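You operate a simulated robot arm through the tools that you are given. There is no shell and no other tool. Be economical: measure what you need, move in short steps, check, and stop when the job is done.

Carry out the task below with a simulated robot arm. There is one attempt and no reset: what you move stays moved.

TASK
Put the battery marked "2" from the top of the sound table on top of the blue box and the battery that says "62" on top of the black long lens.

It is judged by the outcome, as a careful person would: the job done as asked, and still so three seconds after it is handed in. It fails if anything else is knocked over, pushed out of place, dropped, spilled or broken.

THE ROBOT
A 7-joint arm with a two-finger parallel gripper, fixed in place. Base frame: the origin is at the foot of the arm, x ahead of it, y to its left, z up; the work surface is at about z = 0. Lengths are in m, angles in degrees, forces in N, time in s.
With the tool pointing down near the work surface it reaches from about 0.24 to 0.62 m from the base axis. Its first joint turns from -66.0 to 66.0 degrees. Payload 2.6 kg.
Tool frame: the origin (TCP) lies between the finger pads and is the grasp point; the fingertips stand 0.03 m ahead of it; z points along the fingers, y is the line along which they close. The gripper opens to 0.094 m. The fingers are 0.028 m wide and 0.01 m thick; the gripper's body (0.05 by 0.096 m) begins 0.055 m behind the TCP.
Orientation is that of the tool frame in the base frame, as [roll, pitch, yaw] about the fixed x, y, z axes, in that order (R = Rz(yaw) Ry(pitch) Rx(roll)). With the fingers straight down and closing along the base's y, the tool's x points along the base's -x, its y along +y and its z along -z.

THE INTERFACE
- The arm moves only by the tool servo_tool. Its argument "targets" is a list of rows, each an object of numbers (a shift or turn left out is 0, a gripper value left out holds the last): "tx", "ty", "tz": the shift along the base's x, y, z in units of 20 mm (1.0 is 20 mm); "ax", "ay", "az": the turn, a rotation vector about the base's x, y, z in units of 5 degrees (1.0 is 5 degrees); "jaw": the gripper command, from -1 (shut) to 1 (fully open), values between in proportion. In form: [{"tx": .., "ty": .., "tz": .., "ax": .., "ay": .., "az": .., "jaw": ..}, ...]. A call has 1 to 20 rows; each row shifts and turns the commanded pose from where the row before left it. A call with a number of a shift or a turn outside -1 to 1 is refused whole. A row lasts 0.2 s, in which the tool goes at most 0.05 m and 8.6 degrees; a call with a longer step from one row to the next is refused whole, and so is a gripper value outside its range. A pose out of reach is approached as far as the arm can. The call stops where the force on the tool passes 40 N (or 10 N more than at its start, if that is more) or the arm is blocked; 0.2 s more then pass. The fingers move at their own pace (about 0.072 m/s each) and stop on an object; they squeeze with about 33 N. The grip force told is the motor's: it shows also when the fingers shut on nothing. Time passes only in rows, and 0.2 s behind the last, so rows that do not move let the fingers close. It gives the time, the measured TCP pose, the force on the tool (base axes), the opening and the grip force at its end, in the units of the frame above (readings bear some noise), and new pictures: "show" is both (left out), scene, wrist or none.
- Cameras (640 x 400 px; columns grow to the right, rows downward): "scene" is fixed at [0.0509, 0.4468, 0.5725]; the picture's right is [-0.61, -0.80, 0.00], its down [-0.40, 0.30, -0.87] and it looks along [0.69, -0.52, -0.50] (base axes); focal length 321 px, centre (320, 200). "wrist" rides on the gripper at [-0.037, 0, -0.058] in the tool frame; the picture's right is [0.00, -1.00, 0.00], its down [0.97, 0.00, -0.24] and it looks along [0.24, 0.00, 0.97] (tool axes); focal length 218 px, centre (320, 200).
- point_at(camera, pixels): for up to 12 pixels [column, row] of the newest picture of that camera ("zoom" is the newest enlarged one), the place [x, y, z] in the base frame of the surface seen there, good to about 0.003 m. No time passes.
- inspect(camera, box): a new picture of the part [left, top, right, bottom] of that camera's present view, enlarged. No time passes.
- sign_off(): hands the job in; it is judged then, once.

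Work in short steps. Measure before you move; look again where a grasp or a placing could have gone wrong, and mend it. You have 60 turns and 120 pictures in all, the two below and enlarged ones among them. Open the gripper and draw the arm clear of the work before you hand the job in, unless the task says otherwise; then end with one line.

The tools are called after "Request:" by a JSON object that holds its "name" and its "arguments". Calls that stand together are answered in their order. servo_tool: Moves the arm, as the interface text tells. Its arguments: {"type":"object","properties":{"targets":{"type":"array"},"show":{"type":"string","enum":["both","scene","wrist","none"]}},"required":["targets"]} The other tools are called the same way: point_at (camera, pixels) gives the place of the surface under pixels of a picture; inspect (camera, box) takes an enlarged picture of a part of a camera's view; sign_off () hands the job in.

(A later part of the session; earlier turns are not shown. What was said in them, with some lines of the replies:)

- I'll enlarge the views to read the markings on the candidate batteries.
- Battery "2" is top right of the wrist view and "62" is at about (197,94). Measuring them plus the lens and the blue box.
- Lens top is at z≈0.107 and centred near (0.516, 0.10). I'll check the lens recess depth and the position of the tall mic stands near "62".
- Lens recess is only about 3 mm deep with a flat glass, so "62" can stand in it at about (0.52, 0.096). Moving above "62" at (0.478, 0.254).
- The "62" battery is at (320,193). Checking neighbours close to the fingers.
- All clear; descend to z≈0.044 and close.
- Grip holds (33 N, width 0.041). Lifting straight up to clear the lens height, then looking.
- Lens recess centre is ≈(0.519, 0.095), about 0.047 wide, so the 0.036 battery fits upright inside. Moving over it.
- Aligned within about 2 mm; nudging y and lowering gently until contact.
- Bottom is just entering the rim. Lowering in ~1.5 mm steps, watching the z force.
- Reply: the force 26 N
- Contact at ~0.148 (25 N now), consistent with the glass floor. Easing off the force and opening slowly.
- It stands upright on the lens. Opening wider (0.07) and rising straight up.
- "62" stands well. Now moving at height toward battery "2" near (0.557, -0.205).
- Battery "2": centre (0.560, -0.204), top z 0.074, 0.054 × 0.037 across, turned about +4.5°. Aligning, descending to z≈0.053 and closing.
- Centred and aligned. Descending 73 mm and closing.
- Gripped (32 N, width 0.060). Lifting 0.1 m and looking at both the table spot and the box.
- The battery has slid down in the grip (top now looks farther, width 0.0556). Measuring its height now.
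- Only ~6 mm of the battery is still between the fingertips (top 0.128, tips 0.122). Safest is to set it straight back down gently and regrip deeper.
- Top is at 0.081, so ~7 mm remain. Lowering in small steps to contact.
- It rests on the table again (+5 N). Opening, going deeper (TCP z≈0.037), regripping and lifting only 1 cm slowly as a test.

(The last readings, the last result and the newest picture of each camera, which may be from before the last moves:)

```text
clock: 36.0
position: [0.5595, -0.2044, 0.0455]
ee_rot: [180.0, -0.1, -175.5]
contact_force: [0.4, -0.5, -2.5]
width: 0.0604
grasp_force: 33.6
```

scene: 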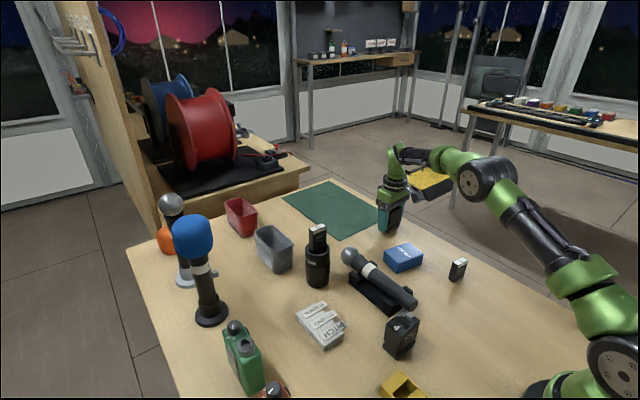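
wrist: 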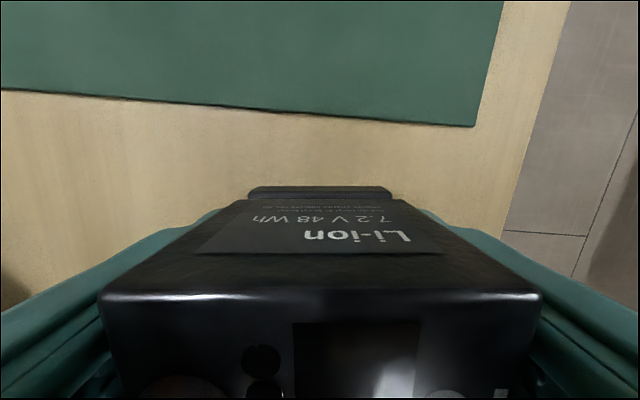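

No slip: the view of the battery in the gripper is unchanged. Continuing slowly up another 6 cm.

Request:
{"name": "servo_tool", "arguments": {"targets": [{"tz": 0.1}, {"tz": 0.2}, {"tz": 0.25}, {"tz": 0.3}, {"tz": 0.3}, {"tz": 0.3}, {"tz": 0.3}, {"tz": 0.3}, {"tz": 0.3}, {"tz": 0.3}, {"tz": 0.2}, {"tz": 0.1}, {}]}}

Request:
{"name": "inspect", "arguments": {"camera": "scene", "box": [350, 160, 450, 280]}}

```text
clock: 38.8
position: [0.5599, -0.2055, 0.107]
ee_rot: [-179.9, 0.1, -175.6]
contact_force: [0.4, 0.4, -3.1]
width: 0.06
grasp_force: 33.2
```

scene: 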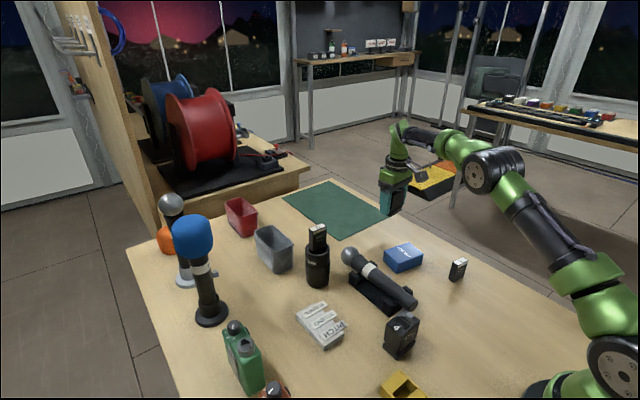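
wrist: 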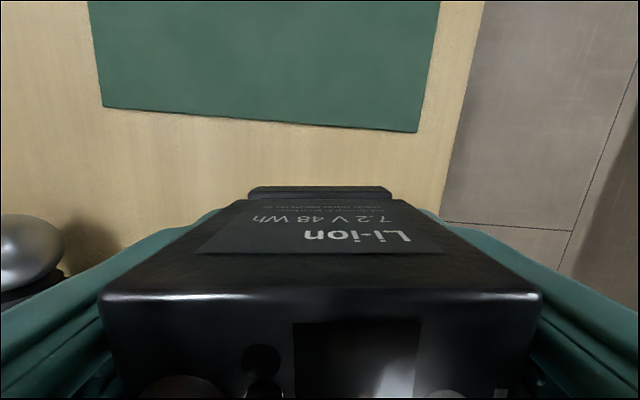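

```text
3.33 times, centred on (400, 220) of scene
```

zoom: 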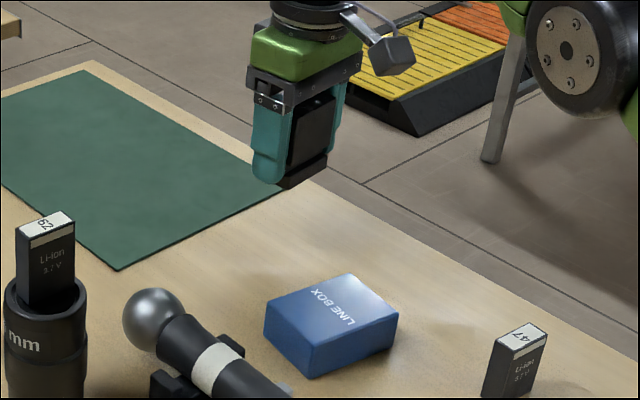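

Held firmly, bottom at z≈0.07. Measuring the blue box's top corners in this zoom.

Request:
{"name": "point_at", "arguments": {"camera": "zoom", "pixels": [[270, 306], [313, 344], [344, 278], [394, 314], [330, 310], [300, 310], [350, 310]]}}

```text
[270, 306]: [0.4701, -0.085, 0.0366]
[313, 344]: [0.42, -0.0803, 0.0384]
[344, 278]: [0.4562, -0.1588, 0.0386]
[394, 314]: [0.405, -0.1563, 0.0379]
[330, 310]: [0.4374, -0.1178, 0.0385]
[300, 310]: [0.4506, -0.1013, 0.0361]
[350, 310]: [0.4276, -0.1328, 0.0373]
```

Box top: centre (0.438, -0.120), z 0.038, 0.075 × 0.052, turned about -11°. Moving there slowly, turning -15°.

Request:
{"name": "servo_tool", "arguments": {"targets": [{"tx": -0.2, "ty": 0.14, "az": -0.1}, {"tx": -0.35, "ty": 0.25, "az": -0.2}, {"tx": -0.4, "ty": 0.28, "az": -0.2}, {"tx": -0.4, "ty": 0.28, "az": -0.2}, {"tx": -0.4, "ty": 0.28, "az": -0.2}, {"tx": -0.4, "ty": 0.28, "az": -0.2}, {"tx": -0.4, "ty": 0.28, "az": -0.2}, {"tx": -0.4, "ty": 0.28, "az": -0.2}, {"tx": -0.4, "ty": 0.28, "az": -0.2}, {"tx": -0.4, "ty": 0.28, "az": -0.2}, {"tx": -0.4, "ty": 0.28, "az": -0.2}, {"tx": -0.4, "ty": 0.28, "az": -0.2}, {"tx": -0.4, "ty": 0.28, "az": -0.2}, {"tx": -0.4, "ty": 0.28, "az": -0.2}, {"tx": -0.4, "ty": 0.28, "az": -0.2}, {"tx": -0.35, "ty": 0.22, "az": -0.2}, {"tx": -0.2, "az": 0}, {}]}}

Request:
{"name": "inspect", "arguments": {"camera": "scene", "box": [350, 170, 460, 290]}}

```text
clock: 42.6
position: [0.4346, -0.1187, 0.105]
ee_rot: [-179.9, -0.1, 168.9]
contact_force: [0.2, 0.4, -3.4]
width: 0.0605
grasp_force: 32.9
```

scene: 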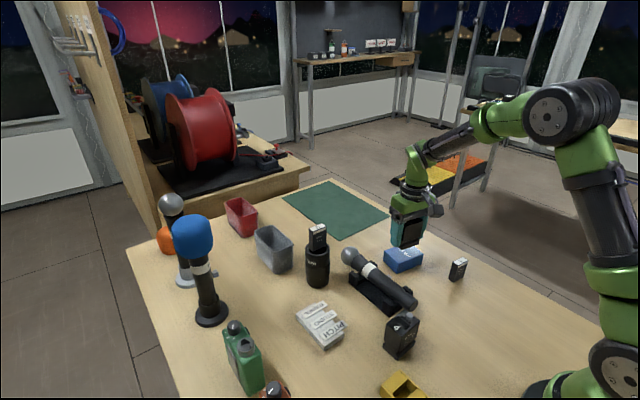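
wrist: 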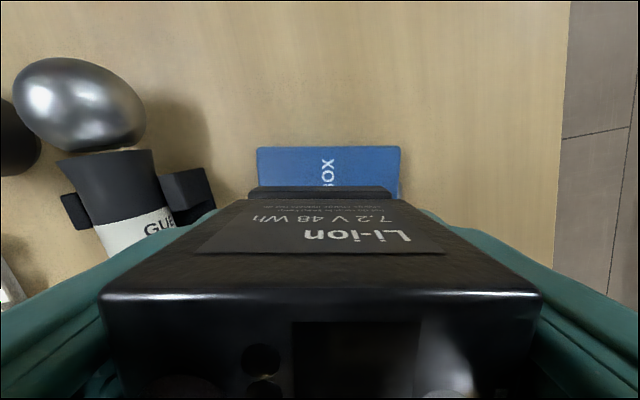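

```text
3.33 times, centred on (405, 230) of scene
```

zoom: 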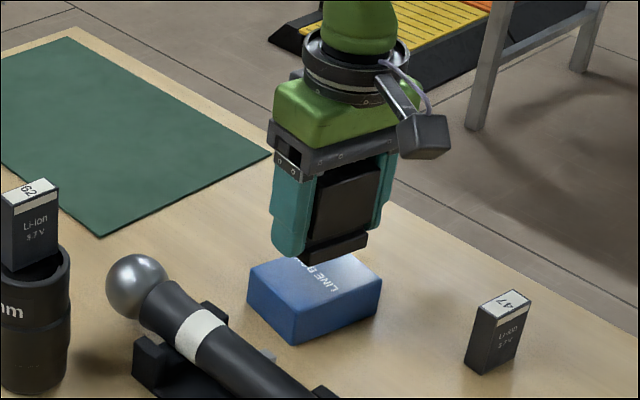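

Yaw and y line up with the box (box 257–400, battery 247–391 px). Nudging x +3.5 mm and lowering to just above.

Request:
{"name": "servo_tool", "arguments": {"targets": [{"tx": 0.17, "ty": -0.05, "tz": -0.1}, {"tz": -0.25}, {"tz": -0.3}, {"tz": -0.3}, {"tz": -0.2}, {"tz": -0.1}, {}]}}

Request:
{"name": "inspect", "arguments": {"camera": "scene", "box": [350, 170, 460, 290]}}

```text
clock: 44.2
position: [0.4368, -0.1185, 0.08]
ee_rot: [179.9, 0.0, 168.9]
contact_force: [-0.5, 0.5, -2.5]
width: 0.0606
grasp_force: 33.0
```

scene: 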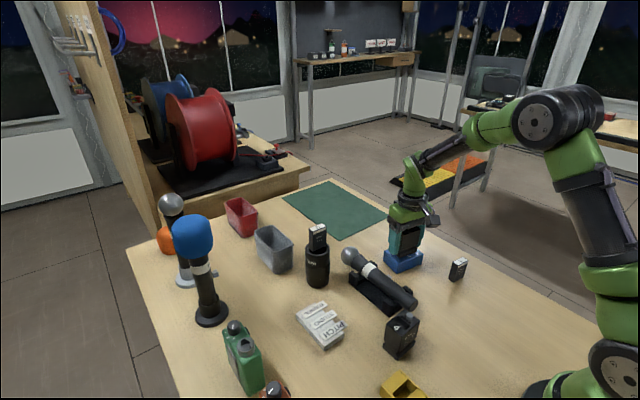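
wrist: 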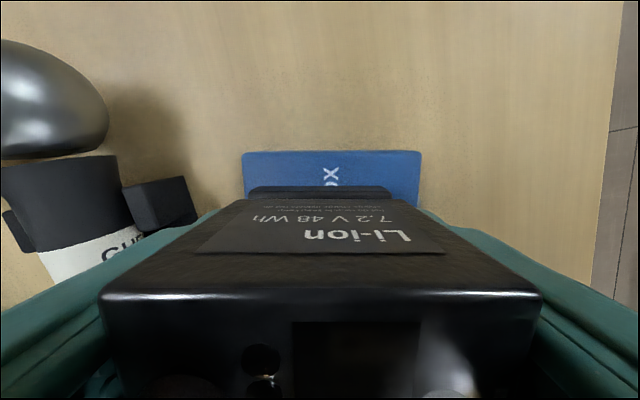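

```text
3.33 times, centred on (405, 230) of scene
```

zoom: 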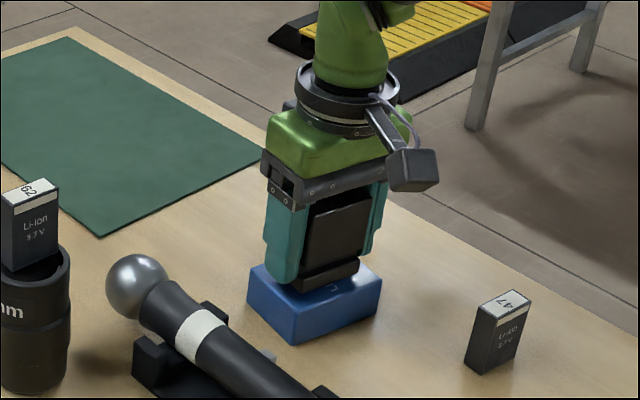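

About 4 mm off along y (box centre col 332 vs battery 319). Correcting and lowering in fine steps.

Request:
{"name": "servo_tool", "arguments": {"targets": [{"ty": -0.15}, {"tz": -0.1}, {"tz": -0.08}, {}], "show": "none"}}

Request:
{"name": "servo_tool", "arguments": {"targets": [{"tz": -0.05}, {"tz": -0.05}, {}], "show": "wrist"}}

```text
clock: 45.2
position: [0.4365, -0.1223, 0.077]
ee_rot: [180.0, 0.0, 169.1]
contact_force: [-1.2, -0.2, -3.1]
width: 0.0601
grasp_force: 32.8
```

```text
clock: 46.0
position: [0.4363, -0.1239, 0.0748]
ee_rot: [-179.9, -0.1, 169.0]
contact_force: [0.5, -0.5, -3.6]
width: 0.0604
grasp_force: 32.8
```

wrist: 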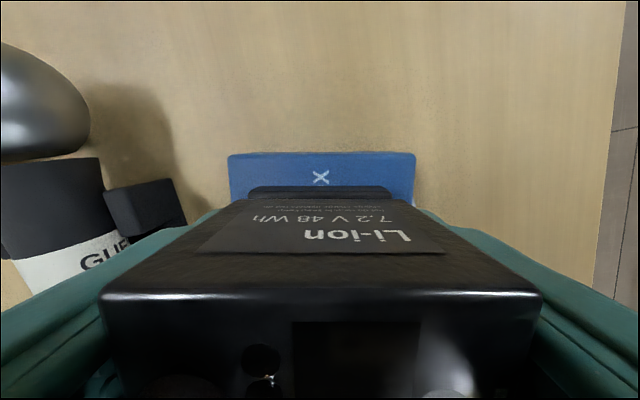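

Centred now (box 228–415, battery 247–391). Lowering to contact.

Request:
{"name": "servo_tool", "arguments": {"targets": [{"tz": -0.05}, {}], "show": "none"}}

Request:
{"name": "servo_tool", "arguments": {"targets": [{"tz": -0.05}, {}], "show": "none"}}

```text
clock: 46.6
position: [0.4366, -0.1227, 0.0728]
ee_rot: [180.0, 0.0, 168.9]
contact_force: [0.6, 0.3, -2.7]
width: 0.0603
grasp_force: 33.0
```

```text
clock: 47.2
position: [0.4358, -0.1227, 0.0719]
ee_rot: [180.0, 0.0, 169.0]
contact_force: [0.7, 0.1, -2.5]
width: 0.0602
grasp_force: 33.2
```

Request:
{"name": "servo_tool", "arguments": {"targets": [{"tz": -0.05}, {}], "show": "none"}}

Request:
{"name": "servo_tool", "arguments": {"targets": [{"tz": -0.04}, {}], "show": "scene"}}

Request:
{"name": "inspect", "arguments": {"camera": "scene", "box": [370, 210, 440, 290]}}

```text
clock: 47.8
position: [0.4372, -0.1231, 0.0734]
ee_rot: [179.9, 0.0, 169.0]
contact_force: [-2.7, 0.2, 3.8]
width: 0.0603
grasp_force: 32.8
```

```text
clock: 48.4
position: [0.4381, -0.1225, 0.0728]
ee_rot: [-180.0, 0.2, 169.0]
contact_force: [-7.6, 1.1, 21.6]
width: 0.0604
grasp_force: 32.9
```

scene: 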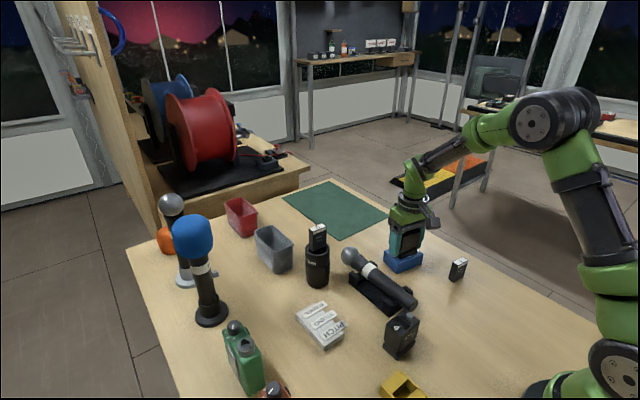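

```text
5.00 times, centred on (405, 250) of scene
```

zoom: 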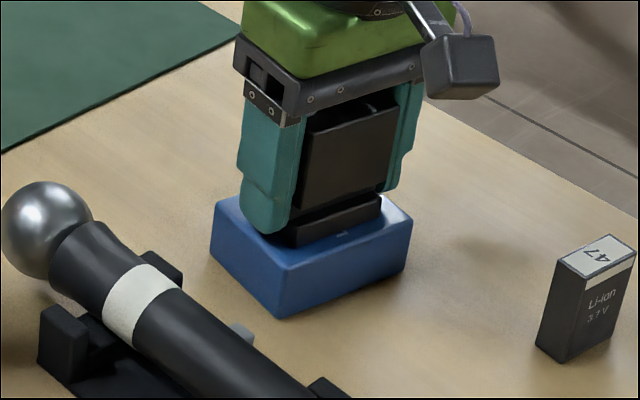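

It's seated on the box (21 N). Easing up slightly, opening, and rising straight up.

Request:
{"name": "servo_tool", "arguments": {"targets": [{"tz": 0.06}, {}, {"jaw": 0.4}, {}, {"jaw": 0.65}, {}, {"tz": 0.3}, {"tz": 0.6}, {"tz": 0.9}, {"tz": 0.9}, {"tz": 0.9}, {"tz": 0.9}, {"tz": 0.9}, {"tz": 0.9}, {}]}}

Request:
{"name": "inspect", "arguments": {"camera": "scene", "box": [290, 190, 450, 300]}}

```text
clock: 51.6
position: [0.4353, -0.1226, 0.1994]
ee_rot: [-179.9, 0.0, 169.0]
contact_force: [0.1, 0.0, -0.1]
width: 0.0775
grasp_force: 0.1
```

scene: 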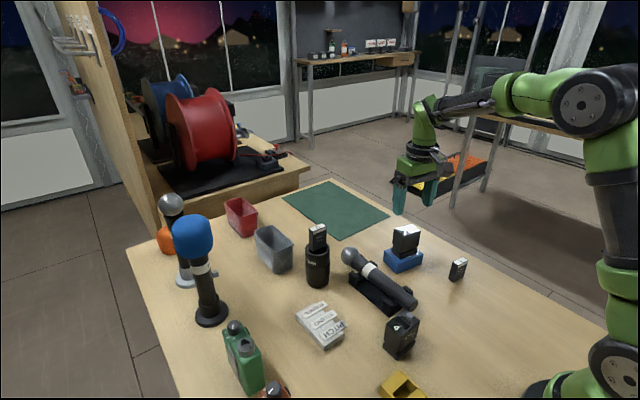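
wrist: 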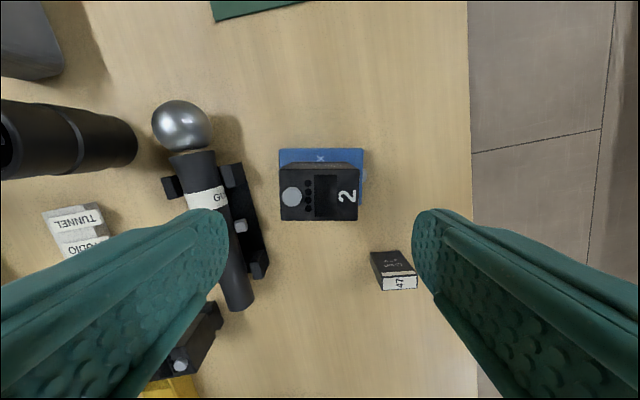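

```text
3.64 times, centred on (370, 245) of scene
```

zoom: 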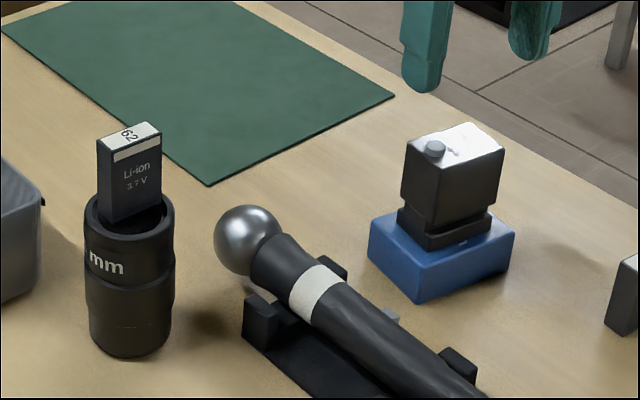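

Both batteries stand upright: "2" on the blue box and "62" on the lens. Drawing the arm further clear and confirming.

Request:
{"name": "servo_tool", "arguments": {"targets": [{"tz": 0.9}, {"tz": 0.9}, {"tz": 0.9}, {"tz": 0.9, "tx": -0.6}, {"tz": 0.9, "tx": -0.6}, {"tz": 0.9, "tx": -0.6}, {"tz": 0.9, "tx": -0.6}, {}, {}]}}

```text
clock: 53.6
position: [0.3889, -0.1233, 0.3252]
ee_rot: [180.0, 0.0, 169.0]
contact_force: [-0.5, -0.8, 1.0]
width: 0.0777
grasp_force: 0.0
```

scene: 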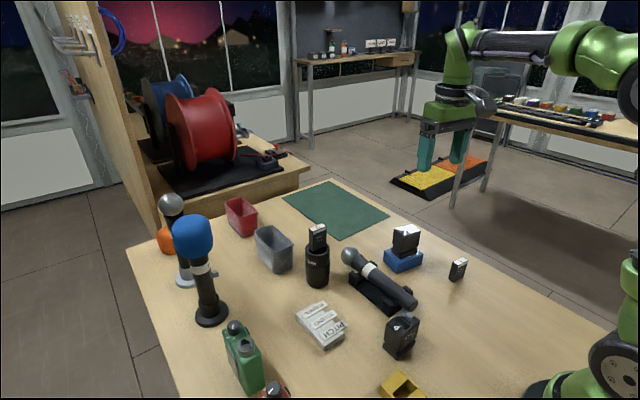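
wrist: 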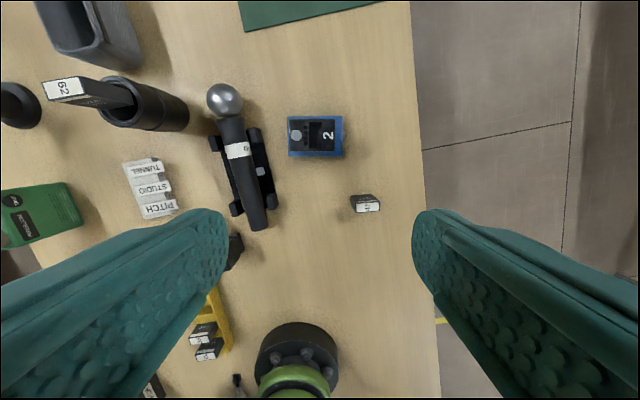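

Everything is stable and nothing else has moved; handing in.

Request:
{"name": "sign_off", "arguments": {}}

```text
The job is handed in.
```

Battery "2" is standing on the blue box and battery "62" is standing on the black lens; nothing else on the table was moved, and the arm is clear with the gripper open.
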